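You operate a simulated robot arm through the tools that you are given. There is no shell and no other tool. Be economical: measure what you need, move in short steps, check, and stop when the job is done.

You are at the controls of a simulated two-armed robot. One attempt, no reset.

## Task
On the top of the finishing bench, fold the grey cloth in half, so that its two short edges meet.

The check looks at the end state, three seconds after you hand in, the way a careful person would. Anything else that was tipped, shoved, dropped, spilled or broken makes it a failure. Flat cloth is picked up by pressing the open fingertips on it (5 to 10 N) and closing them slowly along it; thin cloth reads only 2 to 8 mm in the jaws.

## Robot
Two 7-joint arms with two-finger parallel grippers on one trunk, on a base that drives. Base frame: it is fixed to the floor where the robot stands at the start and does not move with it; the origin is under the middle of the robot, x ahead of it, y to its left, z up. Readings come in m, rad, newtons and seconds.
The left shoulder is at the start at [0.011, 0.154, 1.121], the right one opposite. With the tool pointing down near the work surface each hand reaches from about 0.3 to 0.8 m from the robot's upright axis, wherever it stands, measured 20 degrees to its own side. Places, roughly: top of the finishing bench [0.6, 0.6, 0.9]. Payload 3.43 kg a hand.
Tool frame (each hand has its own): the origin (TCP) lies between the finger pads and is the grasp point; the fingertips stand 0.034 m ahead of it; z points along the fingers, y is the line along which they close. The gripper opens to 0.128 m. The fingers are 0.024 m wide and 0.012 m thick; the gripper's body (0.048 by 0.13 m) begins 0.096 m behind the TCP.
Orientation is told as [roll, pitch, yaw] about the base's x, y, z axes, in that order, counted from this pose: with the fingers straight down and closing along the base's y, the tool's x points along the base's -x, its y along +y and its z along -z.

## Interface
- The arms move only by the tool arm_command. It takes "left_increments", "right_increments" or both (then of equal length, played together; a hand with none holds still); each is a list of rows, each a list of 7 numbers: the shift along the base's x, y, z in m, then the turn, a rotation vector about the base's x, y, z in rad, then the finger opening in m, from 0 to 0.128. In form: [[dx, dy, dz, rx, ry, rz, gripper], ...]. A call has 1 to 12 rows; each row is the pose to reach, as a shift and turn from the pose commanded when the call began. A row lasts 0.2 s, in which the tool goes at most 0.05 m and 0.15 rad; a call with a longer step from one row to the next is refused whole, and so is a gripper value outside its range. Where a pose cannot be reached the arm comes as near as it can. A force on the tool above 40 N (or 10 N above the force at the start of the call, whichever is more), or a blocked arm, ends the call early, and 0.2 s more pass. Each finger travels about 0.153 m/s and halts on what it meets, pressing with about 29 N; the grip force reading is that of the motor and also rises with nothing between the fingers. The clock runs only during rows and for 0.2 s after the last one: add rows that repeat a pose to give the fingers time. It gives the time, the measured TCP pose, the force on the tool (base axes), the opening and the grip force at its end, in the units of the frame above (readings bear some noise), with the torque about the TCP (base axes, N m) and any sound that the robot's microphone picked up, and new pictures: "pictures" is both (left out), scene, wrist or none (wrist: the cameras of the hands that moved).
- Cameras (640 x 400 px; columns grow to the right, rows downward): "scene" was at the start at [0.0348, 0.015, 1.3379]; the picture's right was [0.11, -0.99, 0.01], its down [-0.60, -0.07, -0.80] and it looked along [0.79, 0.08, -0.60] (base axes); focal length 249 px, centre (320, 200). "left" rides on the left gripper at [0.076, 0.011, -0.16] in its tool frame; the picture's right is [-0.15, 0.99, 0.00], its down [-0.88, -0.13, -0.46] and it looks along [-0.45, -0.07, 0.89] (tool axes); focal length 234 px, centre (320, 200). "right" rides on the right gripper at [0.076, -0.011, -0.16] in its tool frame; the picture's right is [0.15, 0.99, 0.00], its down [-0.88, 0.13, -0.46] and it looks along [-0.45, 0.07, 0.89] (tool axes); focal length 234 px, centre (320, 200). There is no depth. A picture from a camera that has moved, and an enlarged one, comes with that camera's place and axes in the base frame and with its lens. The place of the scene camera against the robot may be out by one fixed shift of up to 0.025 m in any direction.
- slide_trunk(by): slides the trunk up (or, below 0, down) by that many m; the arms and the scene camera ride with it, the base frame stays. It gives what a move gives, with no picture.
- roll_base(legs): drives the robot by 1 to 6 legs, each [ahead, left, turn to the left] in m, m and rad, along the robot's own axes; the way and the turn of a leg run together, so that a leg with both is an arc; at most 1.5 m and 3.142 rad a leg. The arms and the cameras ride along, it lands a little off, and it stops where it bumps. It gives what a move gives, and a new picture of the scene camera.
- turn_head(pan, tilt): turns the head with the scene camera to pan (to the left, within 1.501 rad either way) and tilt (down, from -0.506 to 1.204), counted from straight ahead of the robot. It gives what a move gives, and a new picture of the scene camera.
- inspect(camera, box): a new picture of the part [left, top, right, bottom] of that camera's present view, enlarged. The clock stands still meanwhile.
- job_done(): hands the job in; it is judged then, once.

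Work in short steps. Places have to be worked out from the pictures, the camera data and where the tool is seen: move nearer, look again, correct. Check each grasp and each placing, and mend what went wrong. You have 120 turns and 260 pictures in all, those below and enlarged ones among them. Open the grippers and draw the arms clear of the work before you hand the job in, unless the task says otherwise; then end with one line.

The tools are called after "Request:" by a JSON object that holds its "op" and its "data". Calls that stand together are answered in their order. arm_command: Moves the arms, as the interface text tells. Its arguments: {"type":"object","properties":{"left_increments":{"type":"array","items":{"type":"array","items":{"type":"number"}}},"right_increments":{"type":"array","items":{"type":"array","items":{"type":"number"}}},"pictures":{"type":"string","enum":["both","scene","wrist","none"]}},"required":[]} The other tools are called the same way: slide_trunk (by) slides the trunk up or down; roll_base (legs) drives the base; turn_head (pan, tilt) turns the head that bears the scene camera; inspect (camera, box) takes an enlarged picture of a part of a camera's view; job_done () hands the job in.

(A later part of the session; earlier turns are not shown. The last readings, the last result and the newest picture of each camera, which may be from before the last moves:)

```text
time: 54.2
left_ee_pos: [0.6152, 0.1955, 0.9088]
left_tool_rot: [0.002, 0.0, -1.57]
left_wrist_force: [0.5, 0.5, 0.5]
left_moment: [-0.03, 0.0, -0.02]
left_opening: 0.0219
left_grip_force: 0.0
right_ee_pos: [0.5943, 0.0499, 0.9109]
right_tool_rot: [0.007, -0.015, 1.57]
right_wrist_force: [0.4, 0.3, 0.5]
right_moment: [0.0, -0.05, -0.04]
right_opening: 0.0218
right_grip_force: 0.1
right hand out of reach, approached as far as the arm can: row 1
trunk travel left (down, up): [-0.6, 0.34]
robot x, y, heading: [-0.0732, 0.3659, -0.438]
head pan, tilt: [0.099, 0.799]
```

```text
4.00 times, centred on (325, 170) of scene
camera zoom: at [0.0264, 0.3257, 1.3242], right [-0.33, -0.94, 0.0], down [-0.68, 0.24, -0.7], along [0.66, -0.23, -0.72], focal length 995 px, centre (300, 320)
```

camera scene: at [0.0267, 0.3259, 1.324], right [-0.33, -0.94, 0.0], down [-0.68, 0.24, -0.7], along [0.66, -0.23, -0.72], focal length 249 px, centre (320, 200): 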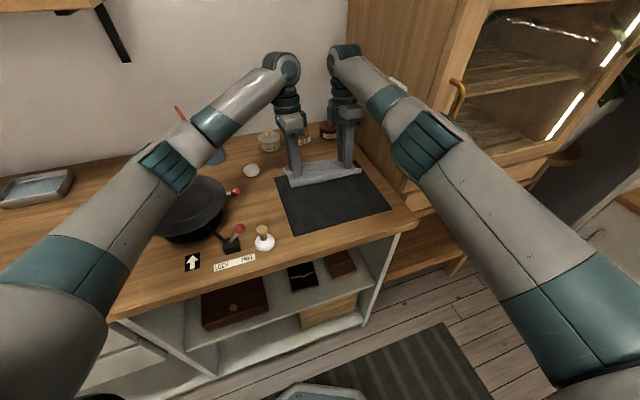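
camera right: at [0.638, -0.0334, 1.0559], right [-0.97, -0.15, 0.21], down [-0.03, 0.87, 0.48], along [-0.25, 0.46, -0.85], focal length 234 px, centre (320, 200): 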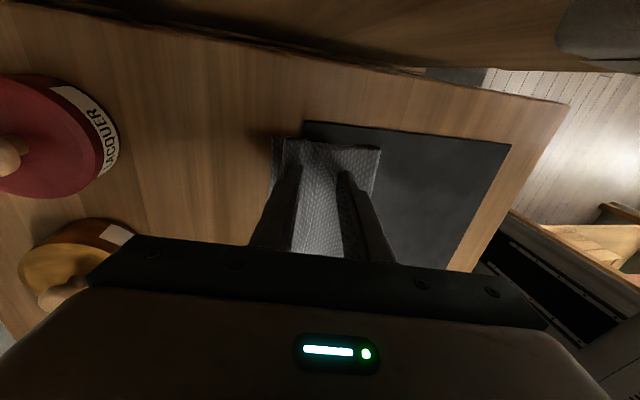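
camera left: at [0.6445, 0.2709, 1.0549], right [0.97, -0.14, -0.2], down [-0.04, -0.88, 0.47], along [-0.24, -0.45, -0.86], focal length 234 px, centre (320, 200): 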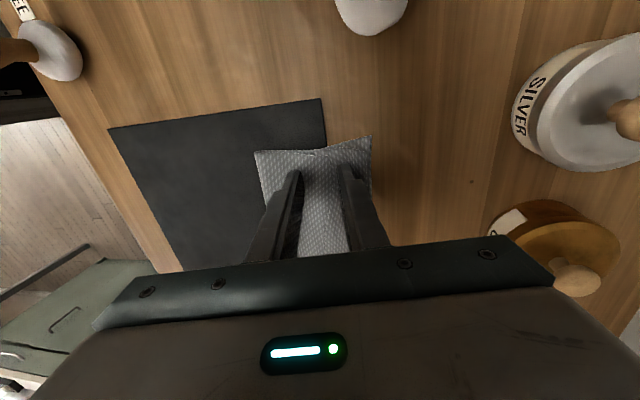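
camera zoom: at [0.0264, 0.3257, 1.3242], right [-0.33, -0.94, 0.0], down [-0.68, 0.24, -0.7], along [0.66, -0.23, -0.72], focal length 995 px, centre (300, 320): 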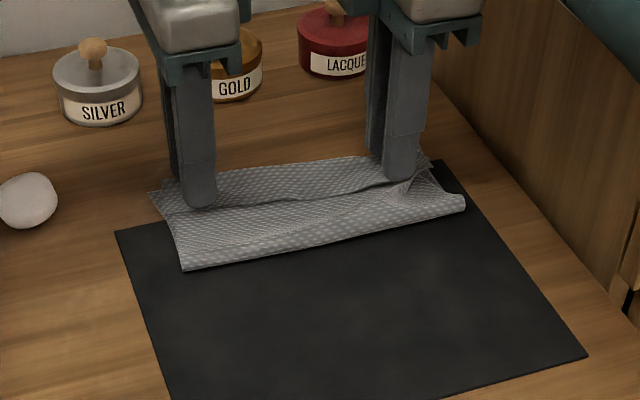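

The fingers straddle the flap well. I narrow to 0.014 so both tips land on the flap only, then lower into contact.

Request:
{"op": "arm_command", "data": {"left_increments": [[0.001, 0, 0, 0, 0, 0, 0.016], [0.002, 0, -0.003, 0, 0, 0, 0.014], [0.002, 0, -0.006, 0, 0, 0, 0.014], [0.002, 0, -0.0075, 0, 0, 0, 0.014], [0.002, 0, -0.0075, 0, 0, 0, 0.014]], "right_increments": [[0.001, 0, 0, 0, 0, 0, 0.016], [0.001, 0, -0.003, 0, 0, 0, 0.014], [0.001, 0, -0.006, 0, 0, 0, 0.014], [0.001, 0, -0.008, 0, 0, 0, 0.014], [0.001, 0, -0.008, 0, 0, 0, 0.014]], "pictures": "none"}}

```text
time: 55.4
left_ee_pos: [0.6191, 0.1966, 0.902]
left_tool_rot: [0.0, 0.001, -1.571]
left_wrist_force: [0.4, -0.3, -0.1]
left_moment: [-0.02, -0.03, 0.01]
left_opening: 0.014
left_grip_force: 0.0
right_ee_pos: [0.5974, 0.0497, 0.9024]
right_tool_rot: [0.006, -0.012, 1.569]
right_wrist_force: [0.1, 0.1, -0.2]
right_moment: [-0.01, -0.01, 0.0]
right_opening: 0.014
right_grip_force: 0.0
trunk travel left (down, up): [-0.6, 0.34]
robot x, y, heading: [-0.0757, 0.3664, -0.438]
head pan, tilt: [0.099, 0.799]
```

Request:
{"op": "arm_command", "data": {"left_increments": [[0, 0, -0.002, 0, 0, 0, 0.014], [0, 0, -0.003, 0, 0, 0, 0.014], [0, 0, -0.003, 0, 0, 0, 0.014]], "right_increments": [[0, 0, -0.002, 0, 0, 0, 0.014], [0, 0, -0.003, 0, 0, 0, 0.014], [0, 0, -0.003, 0, 0, 0, 0.014]], "pictures": "none"}}

```text
time: 56.2
left_ee_pos: [0.6163, 0.1963, 0.9003]
left_tool_rot: [0.002, -0.002, -1.571]
left_wrist_force: [2.0, 0.0, 5.3]
left_moment: [0.03, 0.02, -0.02]
left_opening: 0.0129
left_grip_force: 0.0
right_ee_pos: [0.5959, 0.0508, 0.8982]
right_tool_rot: [0.006, -0.014, 1.57]
right_wrist_force: [-0.1, -0.9, 3.5]
right_moment: [-0.03, -0.01, 0.01]
right_opening: 0.0142
right_grip_force: 0.1
trunk travel left (down, up): [-0.6, 0.34]
robot x, y, heading: [-0.0778, 0.3584, -0.438]
head pan, tilt: [0.099, 0.799]
```

Contact is balanced at 5 N and 3.5 N. I press the right slightly more and close slowly.

Request:
{"op": "arm_command", "data": {"left_increments": [[0, 0, -0.0005, 0, 0, 0, 0.014], [0, 0, -0.0005, 0, 0, 0, 0.012], [0, 0, -0.0005, 0, 0, 0, 0.01], [0, 0, -0.0005, 0, 0, 0, 0.008], [0, 0, -0.0005, 0, 0, 0, 0.006], [0, 0, -0.0005, 0, 0, 0, 0.004], [0, 0, -0.0005, 0, 0, 0, 0.002], [0, 0, -0.0005, 0, 0, 0, 0.0], [0, 0, -0.0005, 0, 0, 0, 0.0]], "right_increments": [[0, 0, -0.001, 0, 0, 0, 0.014], [0, 0, -0.001, 0, 0, 0, 0.012], [0, 0, -0.001, 0, 0, 0, 0.01], [0, 0, -0.001, 0, 0, 0, 0.008], [0, 0, -0.001, 0, 0, 0, 0.006], [0, 0, -0.001, 0, 0, 0, 0.004], [0, 0, -0.001, 0, 0, 0, 0.002], [0, 0, -0.001, 0, 0, 0, 0.0], [0, 0, -0.001, 0, 0, 0, 0.0]], "pictures": "wrist"}}

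```text
time: 58.2
left_ee_pos: [0.6176, 0.1974, 0.8978]
left_tool_rot: [0.001, -0.001, -1.572]
left_wrist_force: [0.0, -0.1, 0.5]
left_moment: [0.03, -0.01, 0.0]
left_opening: 0.0001
left_grip_force: 28.9
right_ee_pos: [0.5959, 0.0507, 0.8983]
right_tool_rot: [0.005, -0.015, 1.571]
right_wrist_force: [-0.5, 0.1, 13.8]
right_moment: [-0.05, 0.02, -0.01]
right_opening: 0.0001
right_grip_force: 29.0
trunk travel left (down, up): [-0.6, 0.34]
robot x, y, heading: [-0.0743, 0.3654, -0.443]
head pan, tilt: [0.099, 0.799]
camera right: at [0.6081, -0.0265, 1.0571], right [-0.99, -0.15, 0.0], down [-0.13, 0.87, 0.47], along [-0.07, 0.46, -0.88], focal length 234 px, centre (320, 200)
camera left: at [0.6285, 0.2723, 1.0583], right [0.99, -0.15, 0.0], down [-0.13, -0.88, 0.46], along [-0.06, -0.45, -0.89], focal length 234 px, centre (320, 200)
```

right: 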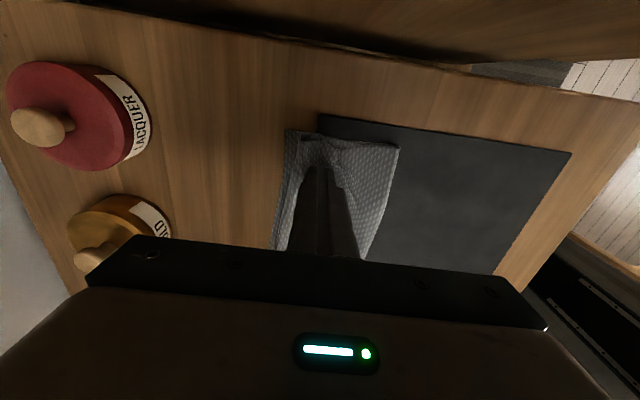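
left: 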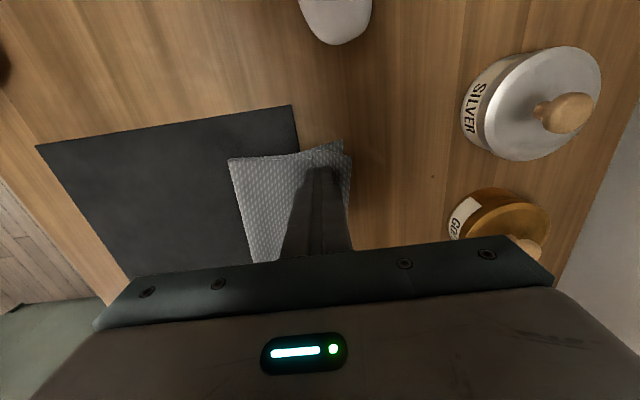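

Both slipped off because the opening was too small. The flap is long in y, so I'll close along y instead, with the whole finger width on the flap. I lift and turn both hands to yaw 0.

Request:
{"op": "arm_command", "data": {"left_increments": [[0, 0, 0.03, 0, 0, 0, 0.01], [0, 0.01, 0.06, 0, 0, 0.14, 0.03], [0, 0.02, 0.09, 0, 0, 0.285, 0.04], [0, 0.03, 0.1, 0, 0, 0.43, 0.04], [0, 0.03, 0.1, 0, 0, 0.575, 0.04], [0, 0.03, 0.1, 0, 0, 0.72, 0.04], [0, 0.03, 0.1, 0, 0, 0.865, 0.04], [0, 0.03, 0.1, 0, 0, 1.01, 0.04], [0, 0.03, 0.1, 0, 0, 1.155, 0.04], [0, 0.03, 0.1, 0, 0, 1.3, 0.04], [0, 0.03, 0.1, 0, 0, 1.445, 0.04], [0, 0.03, 0.1, 0, 0, 1.572, 0.04]], "right_increments": [[0, 0, 0.03, 0, 0, 0, 0.01], [0, 0, 0.06, 0, 0, -0.14, 0.03], [0, 0, 0.09, 0, 0, -0.285, 0.04], [0, 0, 0.1, 0, 0, -0.43, 0.04], [0, 0, 0.1, 0, 0, -0.575, 0.04], [0, 0, 0.1, 0, 0, -0.72, 0.04], [0, 0, 0.1, 0, 0, -0.865, 0.04], [0, 0, 0.1, 0, 0, -1.01, 0.04], [0, 0, 0.1, 0, 0, -1.155, 0.04], [0, 0, 0.1, 0, 0, -1.3, 0.04], [0, 0, 0.1, 0, 0, -1.445, 0.04], [0, 0, 0.1, 0, 0, -1.571, 0.04]], "pictures": "both"}}

Request:
{"op": "inspect", "data": {"camera": "scene", "box": [250, 120, 400, 220]}}

```text
time: 60.8
left_ee_pos: [0.617, 0.2286, 0.997]
left_tool_rot: [0.0, -0.001, 0.004]
left_wrist_force: [0.2, 1.3, -0.2]
left_moment: [-0.02, 0.0, 0.02]
left_opening: 0.04
left_grip_force: 0.1
right_ee_pos: [0.5976, 0.0508, 0.997]
right_tool_rot: [0.008, -0.015, -0.003]
right_wrist_force: [-0.2, 0.1, 0.0]
right_moment: [0.01, 0.03, -0.04]
right_opening: 0.0399
right_grip_force: 0.0
trunk travel left (down, up): [-0.6, 0.34]
robot x, y, heading: [-0.0774, 0.3637, -0.44]
head pan, tilt: [0.099, 0.799]
camera scene: at [0.0269, 0.3253, 1.3241], right [-0.33, -0.94, 0.0], down [-0.68, 0.24, -0.7], along [0.66, -0.23, -0.72], focal length 249 px, centre (320, 200)
camera right: at [0.5195, 0.0383, 1.1553], right [-0.14, 0.99, 0.0], down [0.87, 0.12, 0.47], along [0.46, 0.07, -0.88], focal length 234 px, centre (320, 200)
camera left: at [0.5424, 0.2371, 1.1566], right [0.14, 0.99, 0.0], down [0.88, -0.13, 0.46], along [0.45, -0.06, -0.89], focal length 234 px, centre (320, 200)
```

scene: 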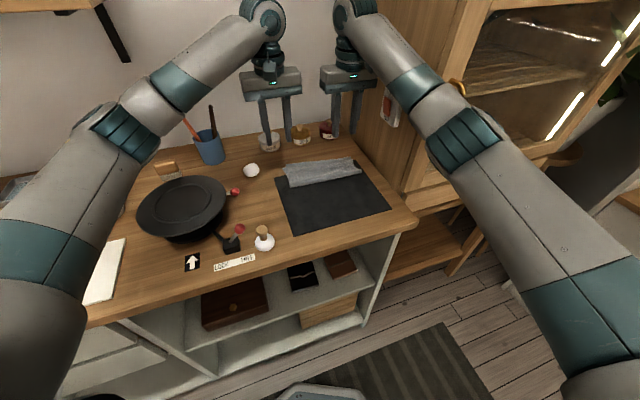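
right: 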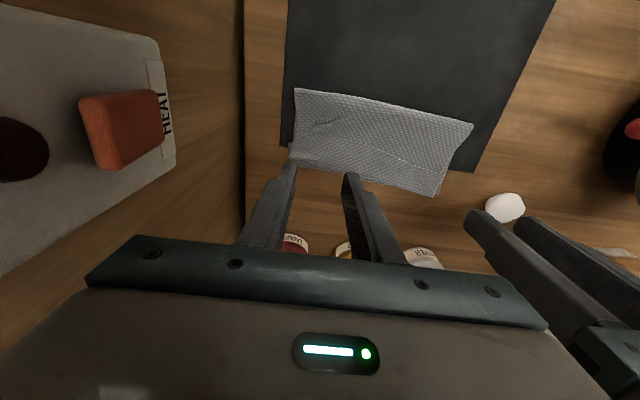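
left: 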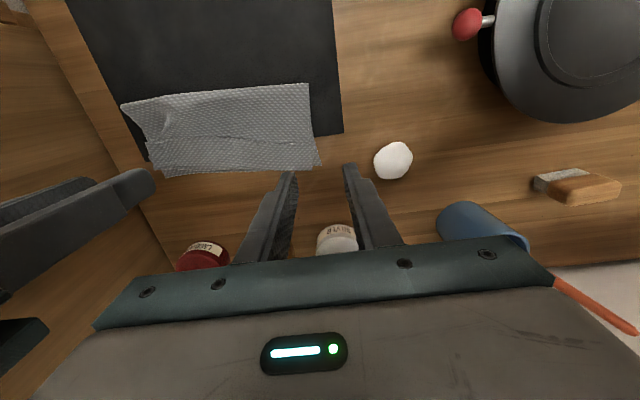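

```text
4.00 times, centred on (325, 170) of scene
camera zoom: at [0.0269, 0.3253, 1.3241], right [-0.33, -0.94, 0.0], down [-0.68, 0.24, -0.7], along [0.66, -0.23, -0.72], focal length 995 px, centre (300, 320)
```

zoom: 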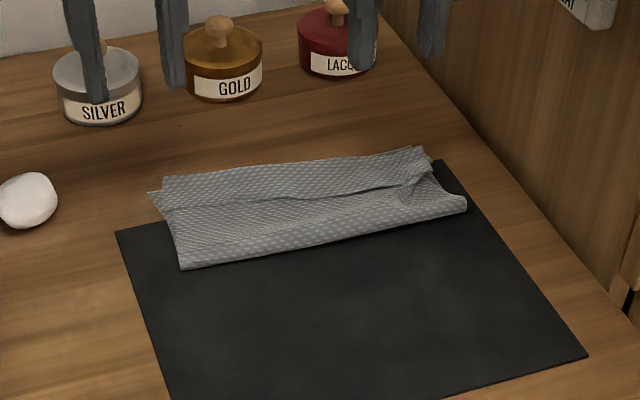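

Now both wrist cameras see the cloth well. I enlarge them to place the flap exactly.

Request:
{"op": "inspect", "data": {"camera": "left", "box": [110, 70, 350, 200]}}

Request:
{"op": "inspect", "data": {"camera": "right", "box": [260, 70, 500, 220]}}

```text
2.67 times, centred on (230, 135) of left
camera zoom: at [0.5424, 0.2371, 1.1566], right [0.14, 0.99, 0.0], down [0.88, -0.13, 0.46], along [0.45, -0.06, -0.89], focal length 624 px, centre (560, 373)
```

zoom: 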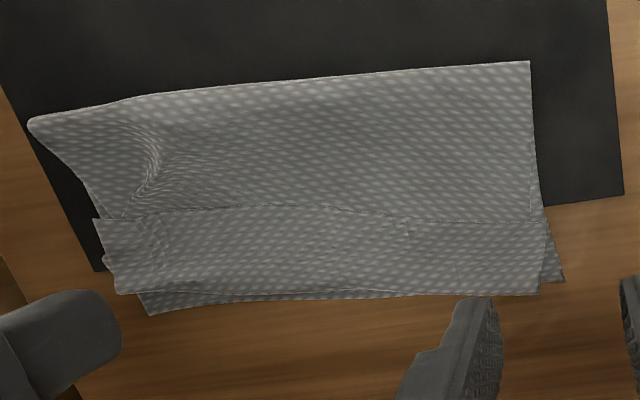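

```text
2.67 times, centred on (380, 145) of right
camera zoom: at [0.5195, 0.0383, 1.1553], right [-0.14, 0.99, 0.0], down [0.87, 0.12, 0.47], along [0.46, 0.07, -0.88], focal length 624 px, centre (160, 347)
```

zoom: 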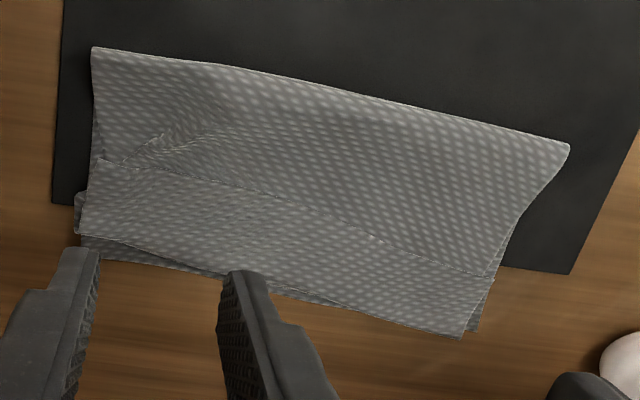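

The flap spans x 0.609–0.644 at the left end and 0.58–0.615 at the right, slanted by about 0.15 rad. I set the fingers on it with yaw −0.15, opening 0.04, and come close.

Request:
{"op": "arm_command", "data": {"left_increments": [[0.001, -0.01, -0.03, 0, 0, -0.05, 0.04], [0.002, -0.02, -0.06, 0, 0, -0.1, 0.04], [0.002, -0.0316, -0.085, 0, 0, -0.15, 0.04], [0.002, -0.0316, -0.092, 0, 0, -0.15, 0.04], [0.002, -0.0316, -0.092, 0, 0, -0.15, 0.04]], "right_increments": [[-0.001, -0.002, -0.03, 0, 0, -0.05, 0.04], [-0.002, -0.004, -0.06, 0, 0, -0.1, 0.04], [-0.0036, -0.006, -0.085, 0, 0, -0.15, 0.04], [-0.0036, -0.006, -0.092, 0, 0, -0.15, 0.04], [-0.0036, -0.006, -0.092, 0, 0, -0.15, 0.04]], "pictures": "none"}}

Request:
{"op": "inspect", "data": {"camera": "left", "box": [180, 70, 420, 230]}}

Request:
{"op": "inspect", "data": {"camera": "right", "box": [220, 70, 460, 230]}}

```text
time: 62.0
left_ee_pos: [0.6203, 0.1932, 0.9051]
left_tool_rot: [-0.001, 0.001, -0.148]
left_wrist_force: [-0.1, 0.3, -0.3]
left_moment: [0.02, -0.01, 0.05]
left_opening: 0.0397
left_grip_force: 0.0
right_ee_pos: [0.5932, 0.044, 0.9056]
right_tool_rot: [0.008, -0.013, -0.152]
right_wrist_force: [-0.1, -0.3, -0.4]
right_moment: [0.01, 0.0, 0.0]
right_opening: 0.0397
right_grip_force: 0.0
trunk travel left (down, up): [-0.6, 0.34]
robot x, y, heading: [-0.0795, 0.3638, -0.439]
head pan, tilt: [0.099, 0.799]
```

```text
2.50 times, centred on (300, 150) of left
camera zoom: at [0.5469, 0.2149, 1.0651], right [0.29, 0.96, 0.0], down [0.85, -0.26, 0.46], along [0.44, -0.13, -0.89], focal length 585 px, centre (370, 325)
```

zoom: 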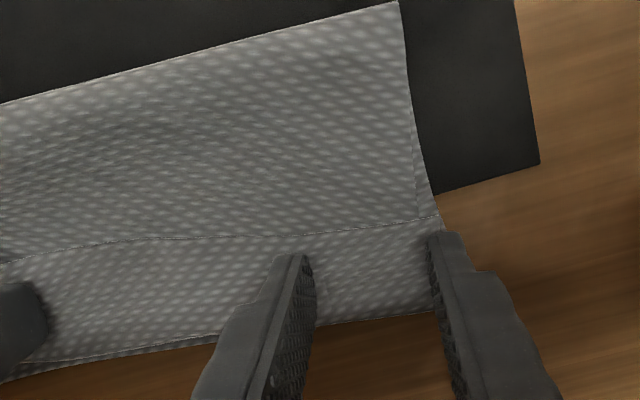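

```text
2.50 times, centred on (340, 150) of right
camera zoom: at [0.5154, 0.0438, 1.0634], right [0.0, 1.0, 0.01], down [0.88, -0.01, 0.47], along [0.47, 0.0, -0.88], focal length 585 px, centre (270, 325)
```

zoom: 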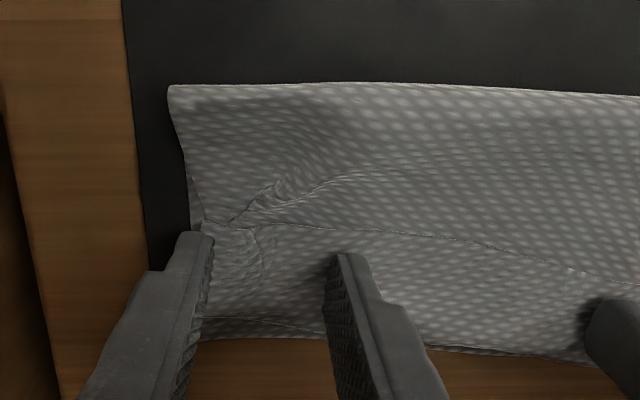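

The outer fingertips are just at the side edges, so I narrow to 0.032, shift inward slightly, and lower to contact.

Request:
{"op": "arm_command", "data": {"left_increments": [[-0.001, -0.003, 0, 0, 0, 0, 0.032], [-0.001, -0.003, -0.004, 0, 0, 0, 0.032], [-0.001, -0.003, -0.007, 0, 0, 0, 0.032], [-0.001, -0.003, -0.0085, 0, 0, 0, 0.032], [-0.001, -0.003, -0.0085, 0, 0, 0, 0.032]], "right_increments": [[0, 0.003, 0, 0, 0, 0, 0.032], [0, 0.003, -0.004, 0, 0, 0, 0.032], [0, 0.003, -0.007, 0, 0, 0, 0.032], [0, 0.003, -0.0085, 0, 0, 0, 0.032], [0, 0.003, -0.0085, 0, 0, 0, 0.032]], "pictures": "none"}}

```text
time: 63.2
left_ee_pos: [0.6177, 0.192, 0.8985]
left_tool_rot: [0.0, -0.003, -0.147]
left_wrist_force: [0.9, -0.5, 1.9]
left_moment: [-0.11, -0.01, 0.02]
left_opening: 0.0326
left_grip_force: 0.3
right_ee_pos: [0.5918, 0.0496, 0.8993]
right_tool_rot: [0.007, -0.019, -0.152]
right_wrist_force: [1.7, 1.8, 16.3]
right_moment: [-0.27, 0.02, -0.02]
right_opening: 0.0309
right_grip_force: 0.0
trunk travel left (down, up): [-0.6, 0.34]
robot x, y, heading: [-0.0768, 0.3643, -0.439]
head pan, tilt: [0.099, 0.799]
```

The right hand's load is on its outer finger, and the left needs a bit more press. I trim tilt and height.

Request:
{"op": "arm_command", "data": {"left_increments": [[0, 0, -0.001, -0.004, 0, 0, 0.032], [0, 0, -0.0022, -0.004, 0, 0, 0.032], [0, 0, -0.0022, -0.004, 0, 0, 0.032]], "right_increments": [[0, 0, 0, -0.01, 0, 0, 0.032], [0, 0, 0.0, -0.01, 0, 0, 0.032], [0, 0, 0.0, -0.01, 0, 0, 0.032]], "pictures": "none"}}

```text
time: 64.0
left_ee_pos: [0.618, 0.195, 0.8982]
left_tool_rot: [-0.005, -0.005, -0.148]
left_wrist_force: [0.7, 3.9, 15.6]
left_moment: [-0.15, 0.18, -0.02]
left_opening: 0.0298
left_grip_force: 0.0
right_ee_pos: [0.591, 0.0482, 0.9001]
right_tool_rot: [-0.006, -0.021, -0.15]
right_wrist_force: [7.3, 2.9, 20.3]
right_moment: [-0.2, -0.15, 0.14]
right_opening: 0.0304
right_grip_force: 0.1
trunk travel left (down, up): [-0.6, 0.34]
robot x, y, heading: [-0.0772, 0.3632, -0.439]
head pan, tilt: [0.099, 0.799]
```

Both press about 15–20 N, fairly shared. I ease the right 1 mm and close slowly.

Request:
{"op": "arm_command", "data": {"left_increments": [[0, 0, 0.0005, 0, 0, 0, 0.032], [0, 0, 0.0005, 0, 0, 0, 0.029], [0, 0, 0.0005, 0, 0, 0, 0.026], [0, 0, 0.0005, 0, 0, 0, 0.023], [0, 0, 0.0005, 0, 0, 0, 0.02], [0, 0, 0.0005, 0, 0, 0, 0.017]], "right_increments": [[0, 0, 0.001, -0.003, 0, 0, 0.032], [0, 0, 0.001, -0.003, 0, 0, 0.029], [0, 0, 0.001, -0.003, 0, 0, 0.026], [0, 0, 0.001, -0.003, 0, 0, 0.023], [0, 0, 0.001, -0.003, 0, 0, 0.02], [0, 0, 0.001, -0.003, 0, 0, 0.017]], "pictures": "none"}}

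Request:
{"op": "inspect", "data": {"camera": "left", "box": [180, 70, 420, 230]}}

Request:
{"op": "inspect", "data": {"camera": "right", "box": [220, 70, 460, 230]}}

```text
time: 65.4
left_ee_pos: [0.6153, 0.1931, 0.8979]
left_tool_rot: [-0.004, -0.005, -0.148]
left_wrist_force: [0.1, 0.4, 25.0]
left_moment: [-0.26, 0.3, -0.01]
left_opening: 0.0161
left_grip_force: 0.0
right_ee_pos: [0.5903, 0.0481, 0.8989]
right_tool_rot: [-0.006, -0.02, -0.153]
right_wrist_force: [0.1, -0.5, 10.0]
right_moment: [-0.08, 0.04, -0.05]
right_opening: 0.0175
right_grip_force: 0.9
trunk travel left (down, up): [-0.6, 0.34]
robot x, y, heading: [-0.0766, 0.3602, -0.446]
head pan, tilt: [0.099, 0.799]
```

```text
2.50 times, centred on (300, 150) of left
camera zoom: at [0.5422, 0.2152, 1.0576], right [0.29, 0.96, 0.0], down [0.85, -0.26, 0.46], along [0.44, -0.14, -0.89], focal length 585 px, centre (370, 325)
```

zoom: 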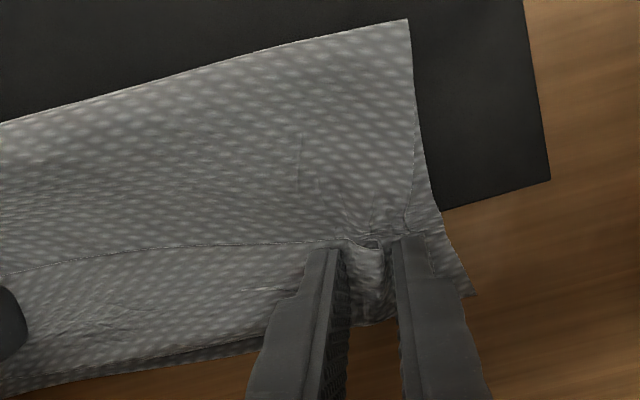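

```text
2.50 times, centred on (340, 150) of right
camera zoom: at [0.511, 0.0496, 1.0574], right [0.01, 1.0, -0.01], down [0.88, 0.0, 0.47], along [0.47, -0.01, -0.88], focal length 585 px, centre (270, 325)
```

zoom: 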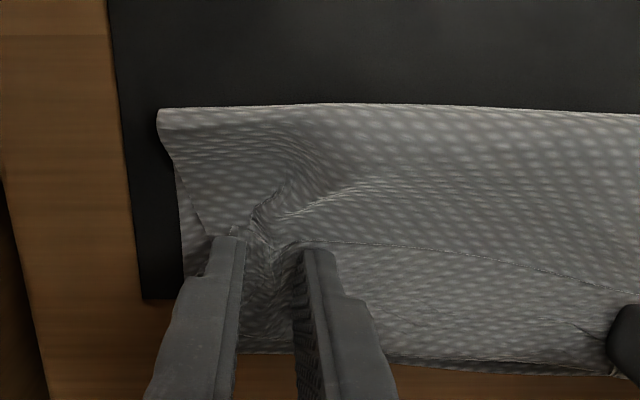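

The left makes a neat ridge in the flap and the right is gathering as well. I finish closing, easing the left press.

Request:
{"op": "arm_command", "data": {"left_increments": [[0, 0, 0.001, 0, 0, 0, 0.014], [0, 0, 0.001, 0, 0, 0, 0.011], [0, 0, 0.0015, 0, 0, 0, 0.008], [0, 0, 0.0015, 0, 0, 0, 0.005], [0, 0, 0.0015, 0, 0, 0, 0.002], [0, 0, 0.0015, 0, 0, 0, 0.0], [0, 0, 0.0015, 0, 0, 0, 0.0]], "right_increments": [[0, 0, 0, 0, 0, 0, 0.014], [0, 0, 0, 0, 0, 0, 0.011], [0, 0, 0, 0, 0, 0, 0.008], [0, 0, 0, 0, 0, 0, 0.005], [0, 0, 0, 0, 0, 0, 0.002], [0, 0, 0, 0, 0, 0, 0.0], [0, 0, 0, 0, 0, 0, 0.0]], "pictures": "none"}}

Request:
{"op": "inspect", "data": {"camera": "left", "box": [180, 70, 420, 230]}}

Request:
{"op": "inspect", "data": {"camera": "right", "box": [220, 70, 460, 230]}}

```text
time: 67.0
left_ee_pos: [0.6153, 0.1928, 0.8985]
left_tool_rot: [-0.003, -0.003, -0.149]
left_wrist_force: [-1.0, -9.8, 11.8]
left_moment: [-0.43, 0.14, 0.1]
left_opening: 0.002
left_grip_force: 29.2
right_ee_pos: [0.5918, 0.0475, 0.898]
right_tool_rot: [-0.007, -0.021, -0.15]
right_wrist_force: [-1.8, 6.8, 8.7]
right_moment: [0.29, 0.03, -0.01]
right_opening: 0.0016
right_grip_force: 28.6
trunk travel left (down, up): [-0.6, 0.34]
robot x, y, heading: [-0.0768, 0.3619, -0.439]
head pan, tilt: [0.099, 0.799]
```

```text
2.50 times, centred on (300, 150) of left
camera zoom: at [0.5435, 0.214, 1.0579], right [0.29, 0.96, 0.0], down [0.85, -0.26, 0.46], along [0.44, -0.14, -0.89], focal length 585 px, centre (370, 325)
```

zoom: 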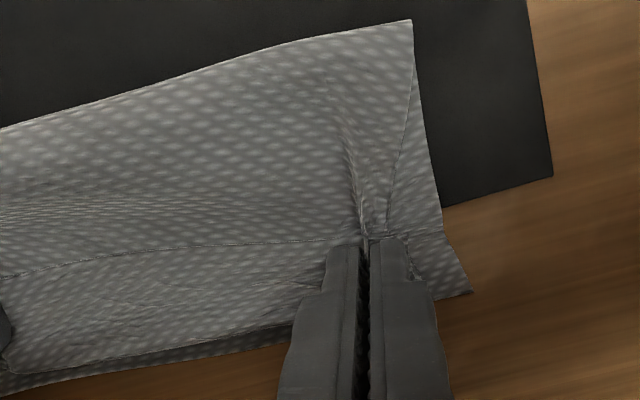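

```text
2.50 times, centred on (340, 150) of right
camera zoom: at [0.5121, 0.0494, 1.057], right [0.0, 1.0, -0.01], down [0.88, 0.0, 0.47], along [0.47, -0.01, -0.88], focal length 585 px, centre (270, 325)
```

zoom: 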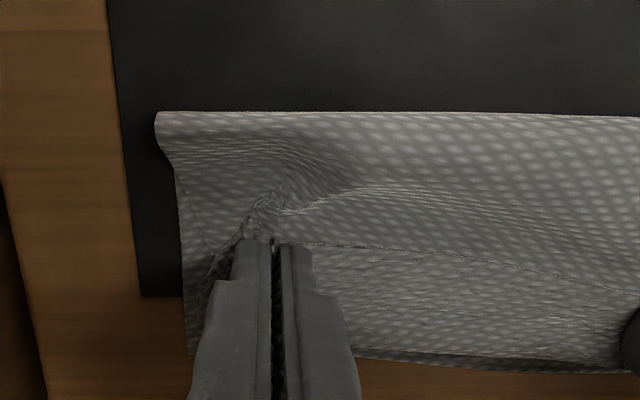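

Both hold (2.0 and 1.6 mm). I lift 4 cm and see whether the flap opens.

Request:
{"op": "arm_command", "data": {"left_increments": [[0, 0, 0.01, 0, 0, 0, 0.0], [0, 0, 0.025, 0, 0, 0, 0.0], [0, 0, 0.04, 0, 0, 0, 0.0], [0, 0, 0.05, 0, 0, 0, 0.0], [0, 0, 0.05, 0, 0, 0, 0.0]], "right_increments": [[0, 0, 0.01, 0, 0, 0, 0.0], [0, 0, 0.025, 0, 0, 0, 0.0], [0, 0, 0.04, 0, 0, 0, 0.0], [0, 0, 0.05, 0, 0, 0, 0.0], [0, 0, 0.05, 0, 0, 0, 0.0]], "pictures": "wrist"}}

Request:
{"op": "inspect", "data": {"camera": "scene", "box": [250, 120, 400, 220]}}

```text
time: 68.2
left_ee_pos: [0.6199, 0.1932, 0.947]
left_tool_rot: [-0.004, 0.0, -0.148]
left_wrist_force: [-0.6, -6.7, -0.2]
left_moment: [-0.24, 0.03, 0.04]
left_opening: 0.0021
left_grip_force: 28.5
right_ee_pos: [0.5938, 0.0482, 0.9475]
right_tool_rot: [-0.006, -0.018, -0.152]
right_wrist_force: [0.2, 6.5, 0.7]
right_moment: [0.21, -0.01, -0.03]
right_opening: 0.0017
right_grip_force: 28.6
trunk travel left (down, up): [-0.6, 0.34]
robot x, y, heading: [-0.0778, 0.3631, -0.435]
head pan, tilt: [0.099, 0.799]
camera right: at [0.5144, 0.0497, 1.1057], right [0.0, 1.0, -0.01], down [0.88, 0.0, 0.47], along [0.47, -0.01, -0.88], focal length 234 px, centre (320, 200)
camera left: at [0.5471, 0.2139, 1.1065], right [0.29, 0.96, 0.0], down [0.85, -0.26, 0.46], along [0.44, -0.14, -0.89], focal length 234 px, centre (320, 200)
```

right: 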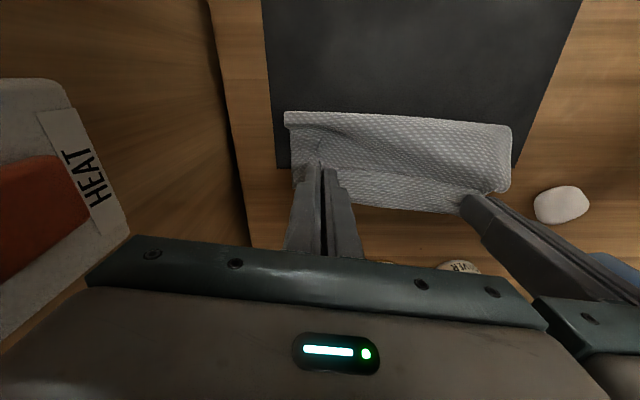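
left: 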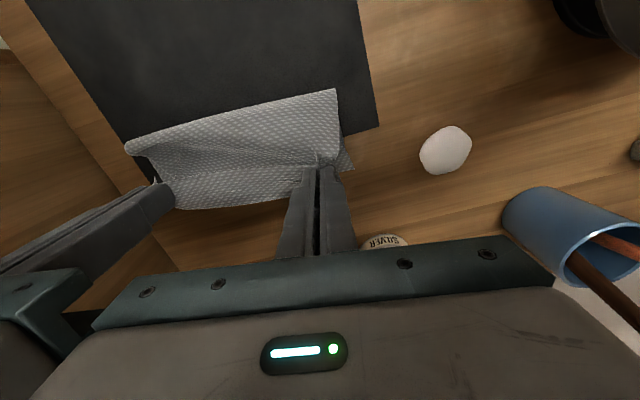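

```text
4.00 times, centred on (325, 170) of scene
camera zoom: at [0.0272, 0.3252, 1.3241], right [-0.33, -0.94, 0.0], down [-0.68, 0.24, -0.7], along [0.66, -0.23, -0.72], focal length 995 px, centre (300, 320)
```

zoom: 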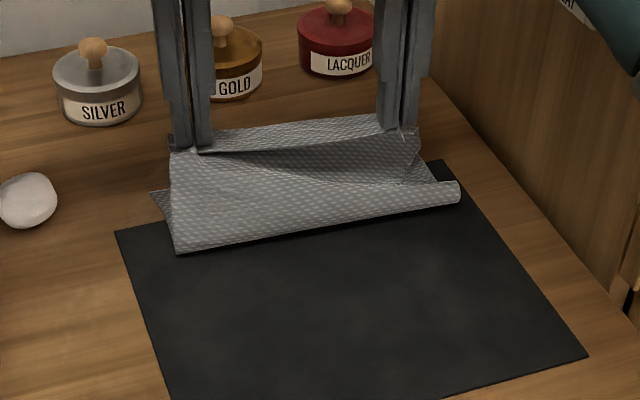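

The flap is up and the hem hangs behind it. I lift further, easing the sideways tension, to see whether the hem falls open.

Request:
{"op": "arm_command", "data": {"left_increments": [[0, -0.002, 0.02, 0, 0, 0, 0.0], [0, -0.002, 0.04, 0, 0, 0, 0.0], [0, -0.002, 0.05, 0, 0, 0, 0.0], [0, -0.002, 0.05, 0, 0, 0, 0.0]], "right_increments": [[0, 0.002, 0.02, 0, 0, 0, 0.0], [0, 0.002, 0.04, 0, 0, 0, 0.0], [0, 0.002, 0.05, 0, 0, 0, 0.0], [0, 0.002, 0.05, 0, 0, 0, 0.0]], "pictures": "wrist"}}

Request:
{"op": "inspect", "data": {"camera": "scene", "box": [250, 100, 400, 210]}}

```text
time: 69.2
left_ee_pos: [0.6203, 0.1909, 0.9953]
left_tool_rot: [-0.003, 0.0, -0.149]
left_wrist_force: [-0.7, -2.4, -0.3]
left_moment: [-0.09, 0.06, 0.03]
left_opening: 0.0021
left_grip_force: 29.0
right_ee_pos: [0.5939, 0.05, 0.997]
right_tool_rot: [-0.007, -0.014, -0.152]
right_wrist_force: [0.8, 2.4, -0.3]
right_moment: [0.1, -0.01, 0.02]
right_opening: 0.0015
right_grip_force: 29.2
trunk travel left (down, up): [-0.6, 0.34]
robot x, y, heading: [-0.077, 0.3642, -0.436]
head pan, tilt: [0.099, 0.799]
camera right: at [0.5142, 0.0509, 1.1556], right [0.01, 1.0, -0.01], down [0.88, 0.0, 0.47], along [0.47, -0.01, -0.88], focal length 234 px, centre (320, 200)
camera left: at [0.5466, 0.2128, 1.1563], right [0.29, 0.96, 0.0], down [0.85, -0.26, 0.46], along [0.44, -0.13, -0.89], focal length 234 px, centre (320, 200)
```

right: 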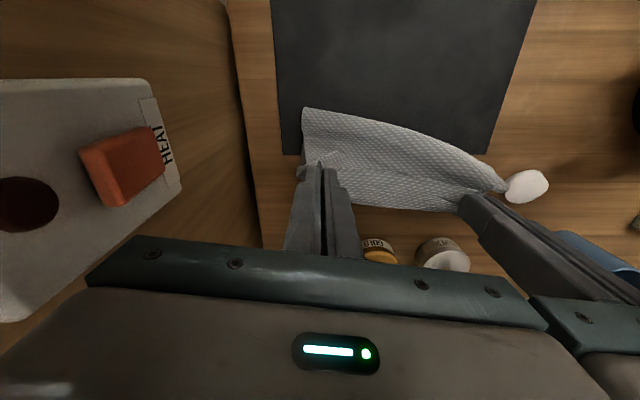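
left: 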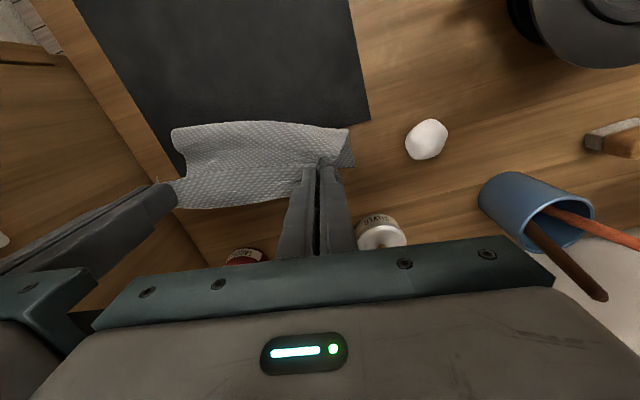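

```text
3.64 times, centred on (325, 155) of scene
camera zoom: at [0.027, 0.3253, 1.3241], right [-0.33, -0.94, 0.0], down [-0.68, 0.24, -0.7], along [0.66, -0.23, -0.72], focal length 905 px, centre (302, 364)
```

zoom: 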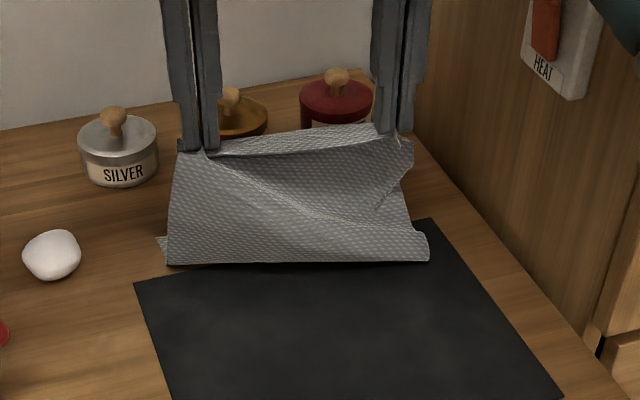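

The pinch seems to have taken the layer beneath too, with the hem looping beyond. Held high, it should drop open when released. I release the left only and move it away, with the right still holding, and watch.

Request:
{"op": "arm_command", "data": {"left_increments": [[0, 0, 0, 0, 0, 0, 0.01], [0, 0, 0.0, 0, 0, 0, 0.03], [0, 0, 0.03, 0, 0, 0, 0.04], [0, 0.01, 0.06, 0, 0, 0, 0.04], [0, 0.03, 0.07, 0, 0, 0, 0.04], [0, 0.03, 0.07, 0, 0, 0, 0.04]], "pictures": "wrist"}}

Request:
{"op": "inspect", "data": {"camera": "scene", "box": [250, 100, 400, 210]}}

Request:
{"op": "inspect", "data": {"camera": "left", "box": [140, 80, 400, 240]}}

```text
time: 70.6
left_ee_pos: [0.6184, 0.221, 1.0659]
left_tool_rot: [0.0, -0.002, -0.148]
left_wrist_force: [0.4, -1.7, 0.2]
left_moment: [0.03, 0.02, -0.01]
left_opening: 0.0397
left_grip_force: 0.0
right_ee_pos: [0.5926, 0.0483, 0.9963]
right_tool_rot: [-0.005, -0.016, -0.153]
right_wrist_force: [-0.3, 0.3, 0.5]
right_moment: [0.02, 0.02, -0.01]
right_opening: 0.0015
right_grip_force: 29.5
trunk travel left (down, up): [-0.6, 0.34]
robot x, y, heading: [-0.0764, 0.3604, -0.439]
head pan, tilt: [0.099, 0.799]
camera left: at [0.5456, 0.2421, 1.226], right [0.29, 0.96, 0.0], down [0.85, -0.26, 0.46], along [0.44, -0.13, -0.89], focal length 234 px, centre (320, 200)
```

left: 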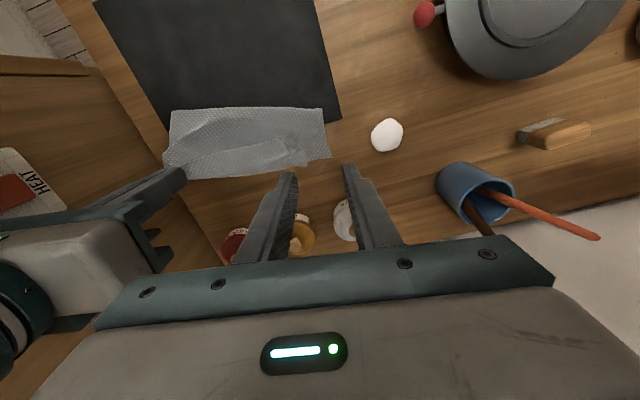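

```text
3.64 times, centred on (325, 155) of scene
camera zoom: at [0.0267, 0.3245, 1.3241], right [-0.33, -0.94, 0.0], down [-0.68, 0.24, -0.7], along [0.66, -0.23, -0.72], focal length 905 px, centre (302, 364)
```

zoom: 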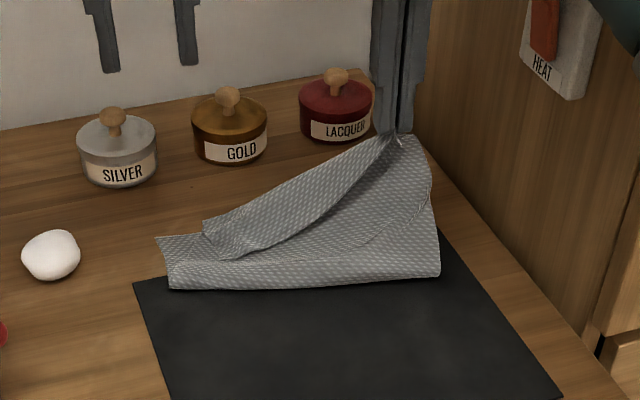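

```text
2.46 times, centred on (270, 160) of left
camera zoom: at [0.5456, 0.2421, 1.226], right [0.29, 0.96, 0.0], down [0.85, -0.26, 0.46], along [0.44, -0.13, -0.89], focal length 576 px, centre (443, 298)
```

zoom: 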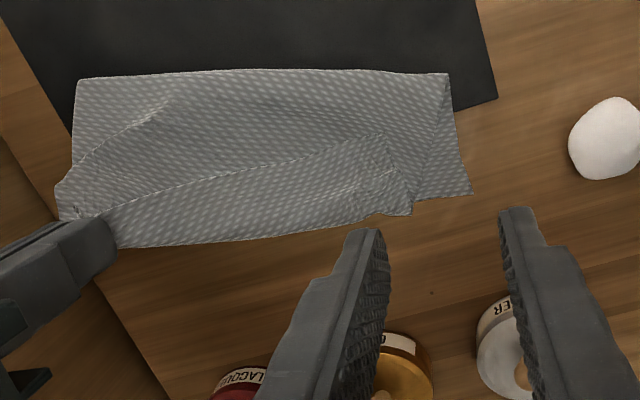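

The hem stayed. Better idea: lay it down, then use each gripper as a spreader, with the near finger holding the layer below and the far finger pushing the flap forward as the jaws open. I lower and release the right hand.

Request:
{"op": "arm_command", "data": {"right_increments": [[0.002, 0, -0.03, 0, 0, 0, 0.0], [0.004, 0, -0.06, 0, 0, 0, 0.0], [0.006, 0, -0.085, 0, 0, 0, 0.0], [0.008, 0, -0.093, 0, 0, 0, 0.0], [0.008, 0, -0.093, 0, 0, 0, 0.01], [0.008, 0, -0.09, 0, 0, 0, 0.02], [0.008, 0, -0.06, 0, 0, 0, 0.025], [0.008, 0, -0.03, 0, 0, 0, 0.03], [0.008, -0.0, 0.01, 0, 0, 0, 0.03], [0.008, 0, 0.04, 0, 0, 0, 0.03], [0.008, 0, 0.04, 0, 0, 0, 0.03]], "pictures": "none"}}

Request:
{"op": "inspect", "data": {"camera": "left", "box": [140, 80, 400, 240]}}

Request:
{"op": "inspect", "data": {"camera": "right", "box": [250, 60, 510, 220]}}

Request:
{"op": "inspect", "data": {"camera": "scene", "box": [250, 100, 400, 210]}}

```text
time: 73.0
left_ee_pos: [0.6182, 0.222, 1.0655]
left_tool_rot: [-0.005, 0.0, -0.15]
left_wrist_force: [-0.2, 0.7, 0.5]
left_moment: [0.02, 0.01, 0.02]
left_opening: 0.0397
left_grip_force: 0.0
right_ee_pos: [0.6014, 0.0487, 1.0383]
right_tool_rot: [-0.006, -0.014, -0.152]
right_wrist_force: [0.2, 0.0, -0.1]
right_moment: [0.04, 0.01, 0.02]
right_opening: 0.03
right_grip_force: 0.0
trunk travel left (down, up): [-0.6, 0.34]
robot x, y, heading: [-0.0722, 0.3652, -0.439]
head pan, tilt: [0.099, 0.799]
```

```text
2.46 times, centred on (270, 160) of left
camera zoom: at [0.5462, 0.2425, 1.2255], right [0.29, 0.96, 0.0], down [0.85, -0.26, 0.46], along [0.44, -0.14, -0.89], focal length 576 px, centre (443, 298)
```

zoom: 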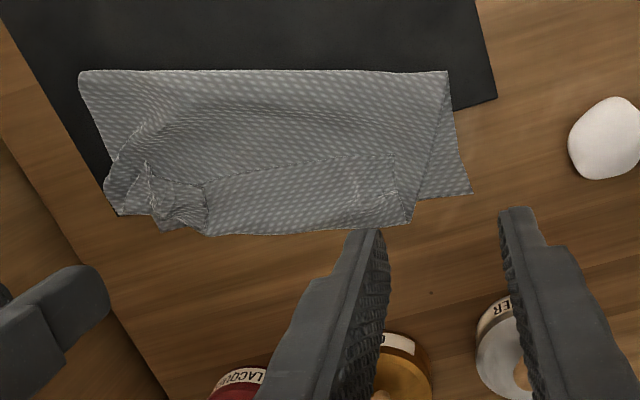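

```text
2.46 times, centred on (380, 140) of right
camera zoom: at [0.5231, 0.0503, 1.1966], right [0.01, 1.0, -0.01], down [0.88, 0.0, 0.47], along [0.47, -0.01, -0.88], focal length 576 px, centre (172, 348)
```

zoom: 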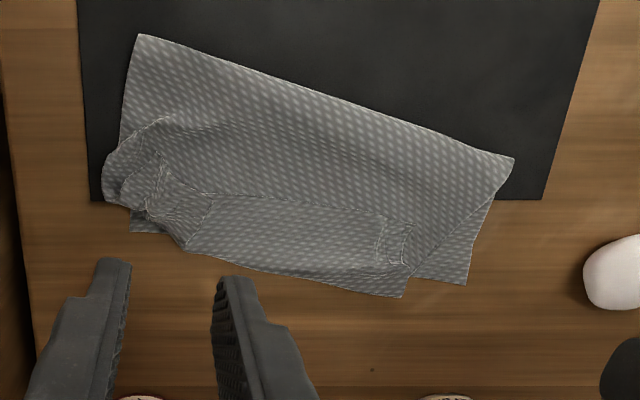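

```text
3.64 times, centred on (325, 155) of scene
camera zoom: at [0.0273, 0.325, 1.324], right [-0.33, -0.94, 0.0], down [-0.68, 0.24, -0.7], along [0.66, -0.23, -0.72], focal length 905 px, centre (302, 364)
```

zoom: 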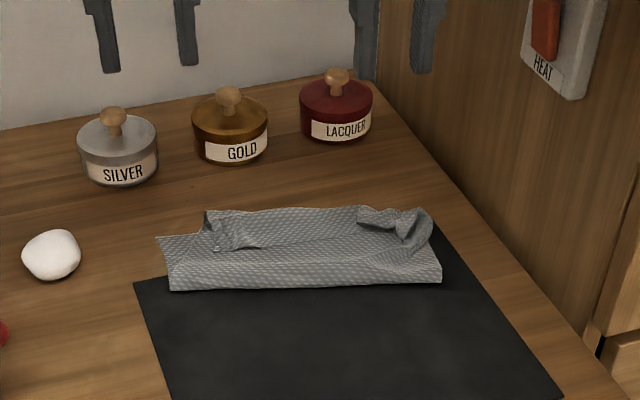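

The turned-back edge is now scrunched, so I'd rather open the cloth out again and refold with a grip right at the edge. The bottom layer still lies flat. I withdraw the right hand and bring the left over the middle of the hem.

Request:
{"op": "arm_command", "data": {"left_increments": [[0, 0, 0, 0, 0, 0, 0.04], [0, 0, 0, 0, 0, 0, 0.04], [0, 0, 0, 0, 0, 0, 0.04], [0, -0.02, 0, 0, 0, -0.02, 0.04], [0.0, -0.05, -0.02, 0, 0, -0.05, 0.04], [0.005, -0.075, -0.05, 0, 0, -0.08, 0.04], [0.009, -0.1, -0.09, 0, 0, -0.1, 0.04], [0.009, -0.102, -0.13, 0, 0, -0.1, 0.04], [0.009, -0.102, -0.155, 0, 0, -0.1, 0.04], [0.009, -0.102, -0.158, 0, 0, -0.1, 0.04]], "right_increments": [[-0.03, 0, 0.02, 0, 0, 0, 0.03], [-0.07, -0.005, 0.04, 0, 0, 0, 0.03], [-0.11, -0.01, 0.06, 0, 0, 0, 0.03], [-0.15, -0.015, 0.06, 0, 0, 0, 0.03], [-0.19, -0.02, 0.06, 0, 0, 0, 0.03], [-0.22, -0.02, 0.06, 0, 0, 0, 0.03], [-0.22, -0.02, 0.06, 0, 0, 0, 0.03], [-0.22, -0.02, 0.06, 0, 0, 0, 0.03], [-0.22, -0.02, 0.06, 0, 0, 0, 0.03], [-0.22, -0.02, 0.06, 0, 0, 0, 0.03]], "pictures": "scene"}}

Request:
{"op": "inspect", "data": {"camera": "left", "box": [200, 80, 460, 240]}}

```text
time: 75.2
left_ee_pos: [0.6282, 0.1188, 0.9077]
left_tool_rot: [-0.004, 0.0, -0.249]
left_wrist_force: [-0.2, -0.5, -0.8]
left_moment: [0.05, 0.01, -0.05]
left_opening: 0.0395
left_grip_force: 0.1
right_ee_pos: [0.3796, 0.0289, 1.097]
right_tool_rot: [-0.006, -0.015, -0.152]
right_wrist_force: [0.3, 0.1, 0.0]
right_moment: [0.03, 0.0, -0.01]
right_opening: 0.0302
right_grip_force: 0.1
trunk travel left (down, up): [-0.6, 0.34]
robot x, y, heading: [-0.0769, 0.3598, -0.438]
head pan, tilt: [0.099, 0.799]
camera scene: at [0.0268, 0.3253, 1.3241], right [-0.33, -0.94, 0.0], down [-0.68, 0.24, -0.7], along [0.66, -0.23, -0.72], focal length 249 px, centre (320, 200)
```

scene: 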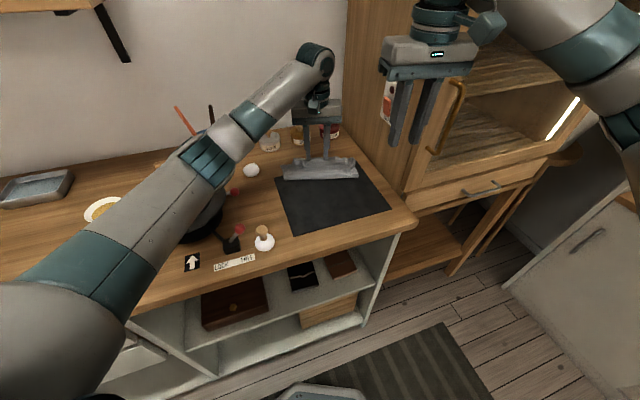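

```text
2.46 times, centred on (330, 160) of left
camera zoom: at [0.5576, 0.1477, 1.0679], right [0.39, 0.92, 0.0], down [0.82, -0.34, 0.46], along [0.42, -0.18, -0.89], focal length 576 px, centre (295, 298)
```

zoom: 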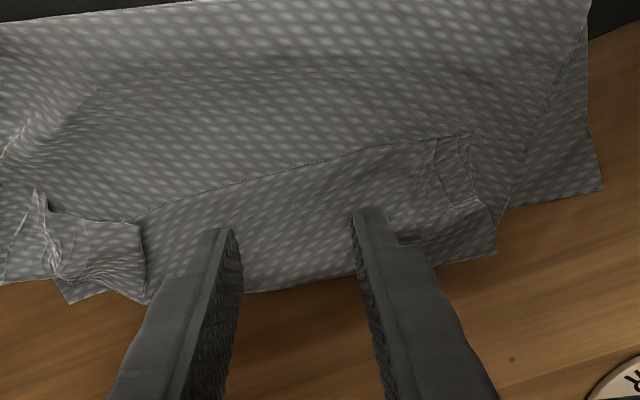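

The free edge is clear here at x ≈ 0.607, and the flap is already right side up. Pinching it and pulling it toward the robot should unroll the whole top half flat. I shift the fingers to the edge and lower to contact.

Request:
{"op": "arm_command", "data": {"left_increments": [[-0.014, 0.004, 0, 0, 0, 0, 0.04], [-0.014, 0.004, -0.004, 0, 0, 0, 0.04], [-0.014, 0.004, -0.0075, 0, 0, 0, 0.04], [-0.014, 0.004, -0.009, 0, 0, 0, 0.04], [-0.014, 0.004, -0.009, 0, 0, 0, 0.04]], "pictures": "none"}}

Request:
{"op": "inspect", "data": {"camera": "left", "box": [200, 80, 460, 240]}}

```text
time: 76.4
left_ee_pos: [0.6149, 0.1218, 0.9001]
left_tool_rot: [-0.004, 0.001, -0.248]
left_wrist_force: [0.0, 0.1, -0.7]
left_moment: [0.0, 0.0, -0.01]
left_opening: 0.04
left_grip_force: 0.1
right_ee_pos: [0.3794, 0.0289, 1.0963]
right_tool_rot: [-0.006, -0.016, -0.152]
right_wrist_force: [-0.4, -0.4, 0.3]
right_moment: [0.03, 0.0, -0.02]
right_opening: 0.0298
right_grip_force: 0.0
trunk travel left (down, up): [-0.6, 0.34]
robot x, y, heading: [-0.0767, 0.3611, -0.441]
head pan, tilt: [0.099, 0.799]
```

```text
2.46 times, centred on (330, 160) of left
camera zoom: at [0.5437, 0.1508, 1.0592], right [0.38, 0.92, 0.0], down [0.82, -0.34, 0.46], along [0.42, -0.18, -0.89], focal length 576 px, centre (295, 298)
```

zoom: 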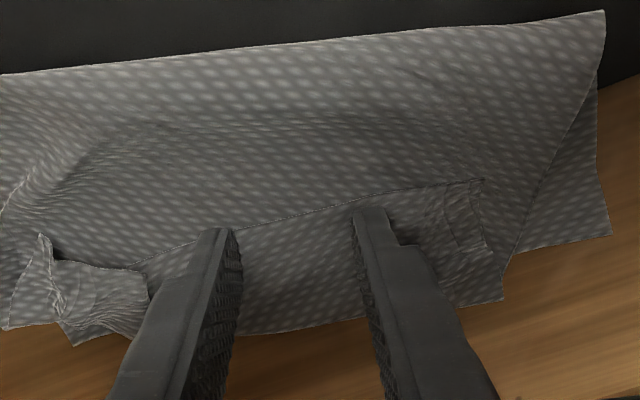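

The tips straddle the flap right at its edge. I press to about 8 N.

Request:
{"op": "arm_command", "data": {"left_increments": [[0, 0, -0.002, 0, 0, 0, 0.04], [0, 0, -0.003, 0, 0, 0, 0.04], [0, 0, -0.003, 0, 0, 0, 0.04]], "pictures": "none"}}

```text
time: 77.2
left_ee_pos: [0.6141, 0.1213, 0.8991]
left_tool_rot: [-0.002, -0.003, -0.247]
left_wrist_force: [1.1, -0.6, 9.3]
left_moment: [-0.19, 0.04, 0.03]
left_opening: 0.0401
left_grip_force: 0.0
right_ee_pos: [0.3784, 0.0294, 1.0971]
right_tool_rot: [-0.006, -0.016, -0.151]
right_wrist_force: [0.1, 0.0, -1.2]
right_moment: [0.0, 0.01, -0.03]
right_opening: 0.0302
right_grip_force: 0.0
trunk travel left (down, up): [-0.6, 0.34]
robot x, y, heading: [-0.0776, 0.3593, -0.439]
head pan, tilt: [0.099, 0.799]
```

Request:
{"op": "arm_command", "data": {"left_increments": [[0, 0, 0, -0.01, 0, 0, 0.04], [0, 0, -0.0005, -0.01, 0, 0, 0.037], [0, 0, -0.0005, -0.01, 0, 0, 0.033], [0, 0, -0.0005, -0.01, 0, 0, 0.029], [0, 0, -0.0005, -0.01, 0, 0, 0.025], [0, 0, -0.0005, -0.01, 0, 0, 0.021], [0, 0, -0.0005, -0.01, 0, 0, 0.017]], "pictures": "none"}}

Request:
{"op": "inspect", "data": {"camera": "left", "box": [200, 80, 460, 240]}}

```text
time: 78.8
left_ee_pos: [0.6129, 0.1243, 0.8978]
left_tool_rot: [-0.014, -0.006, -0.247]
left_wrist_force: [2.6, 0.2, 18.2]
left_moment: [-0.04, 0.07, -0.01]
left_opening: 0.0176
left_grip_force: 0.6
right_ee_pos: [0.3771, 0.0299, 1.0972]
right_tool_rot: [-0.005, -0.017, -0.152]
right_wrist_force: [0.1, -1.3, 0.5]
right_moment: [-0.02, -0.03, 0.03]
right_opening: 0.0302
right_grip_force: 0.0
trunk travel left (down, up): [-0.6, 0.34]
robot x, y, heading: [-0.074, 0.3613, -0.437]
head pan, tilt: [0.099, 0.799]
```

```text
2.46 times, centred on (330, 160) of left
camera zoom: at [0.5424, 0.1535, 1.0575], right [0.38, 0.92, -0.01], down [0.82, -0.34, 0.46], along [0.42, -0.19, -0.89], focal length 576 px, centre (295, 298)
```

zoom: 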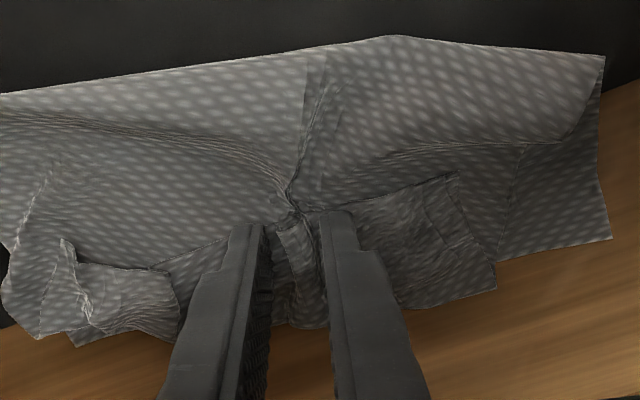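

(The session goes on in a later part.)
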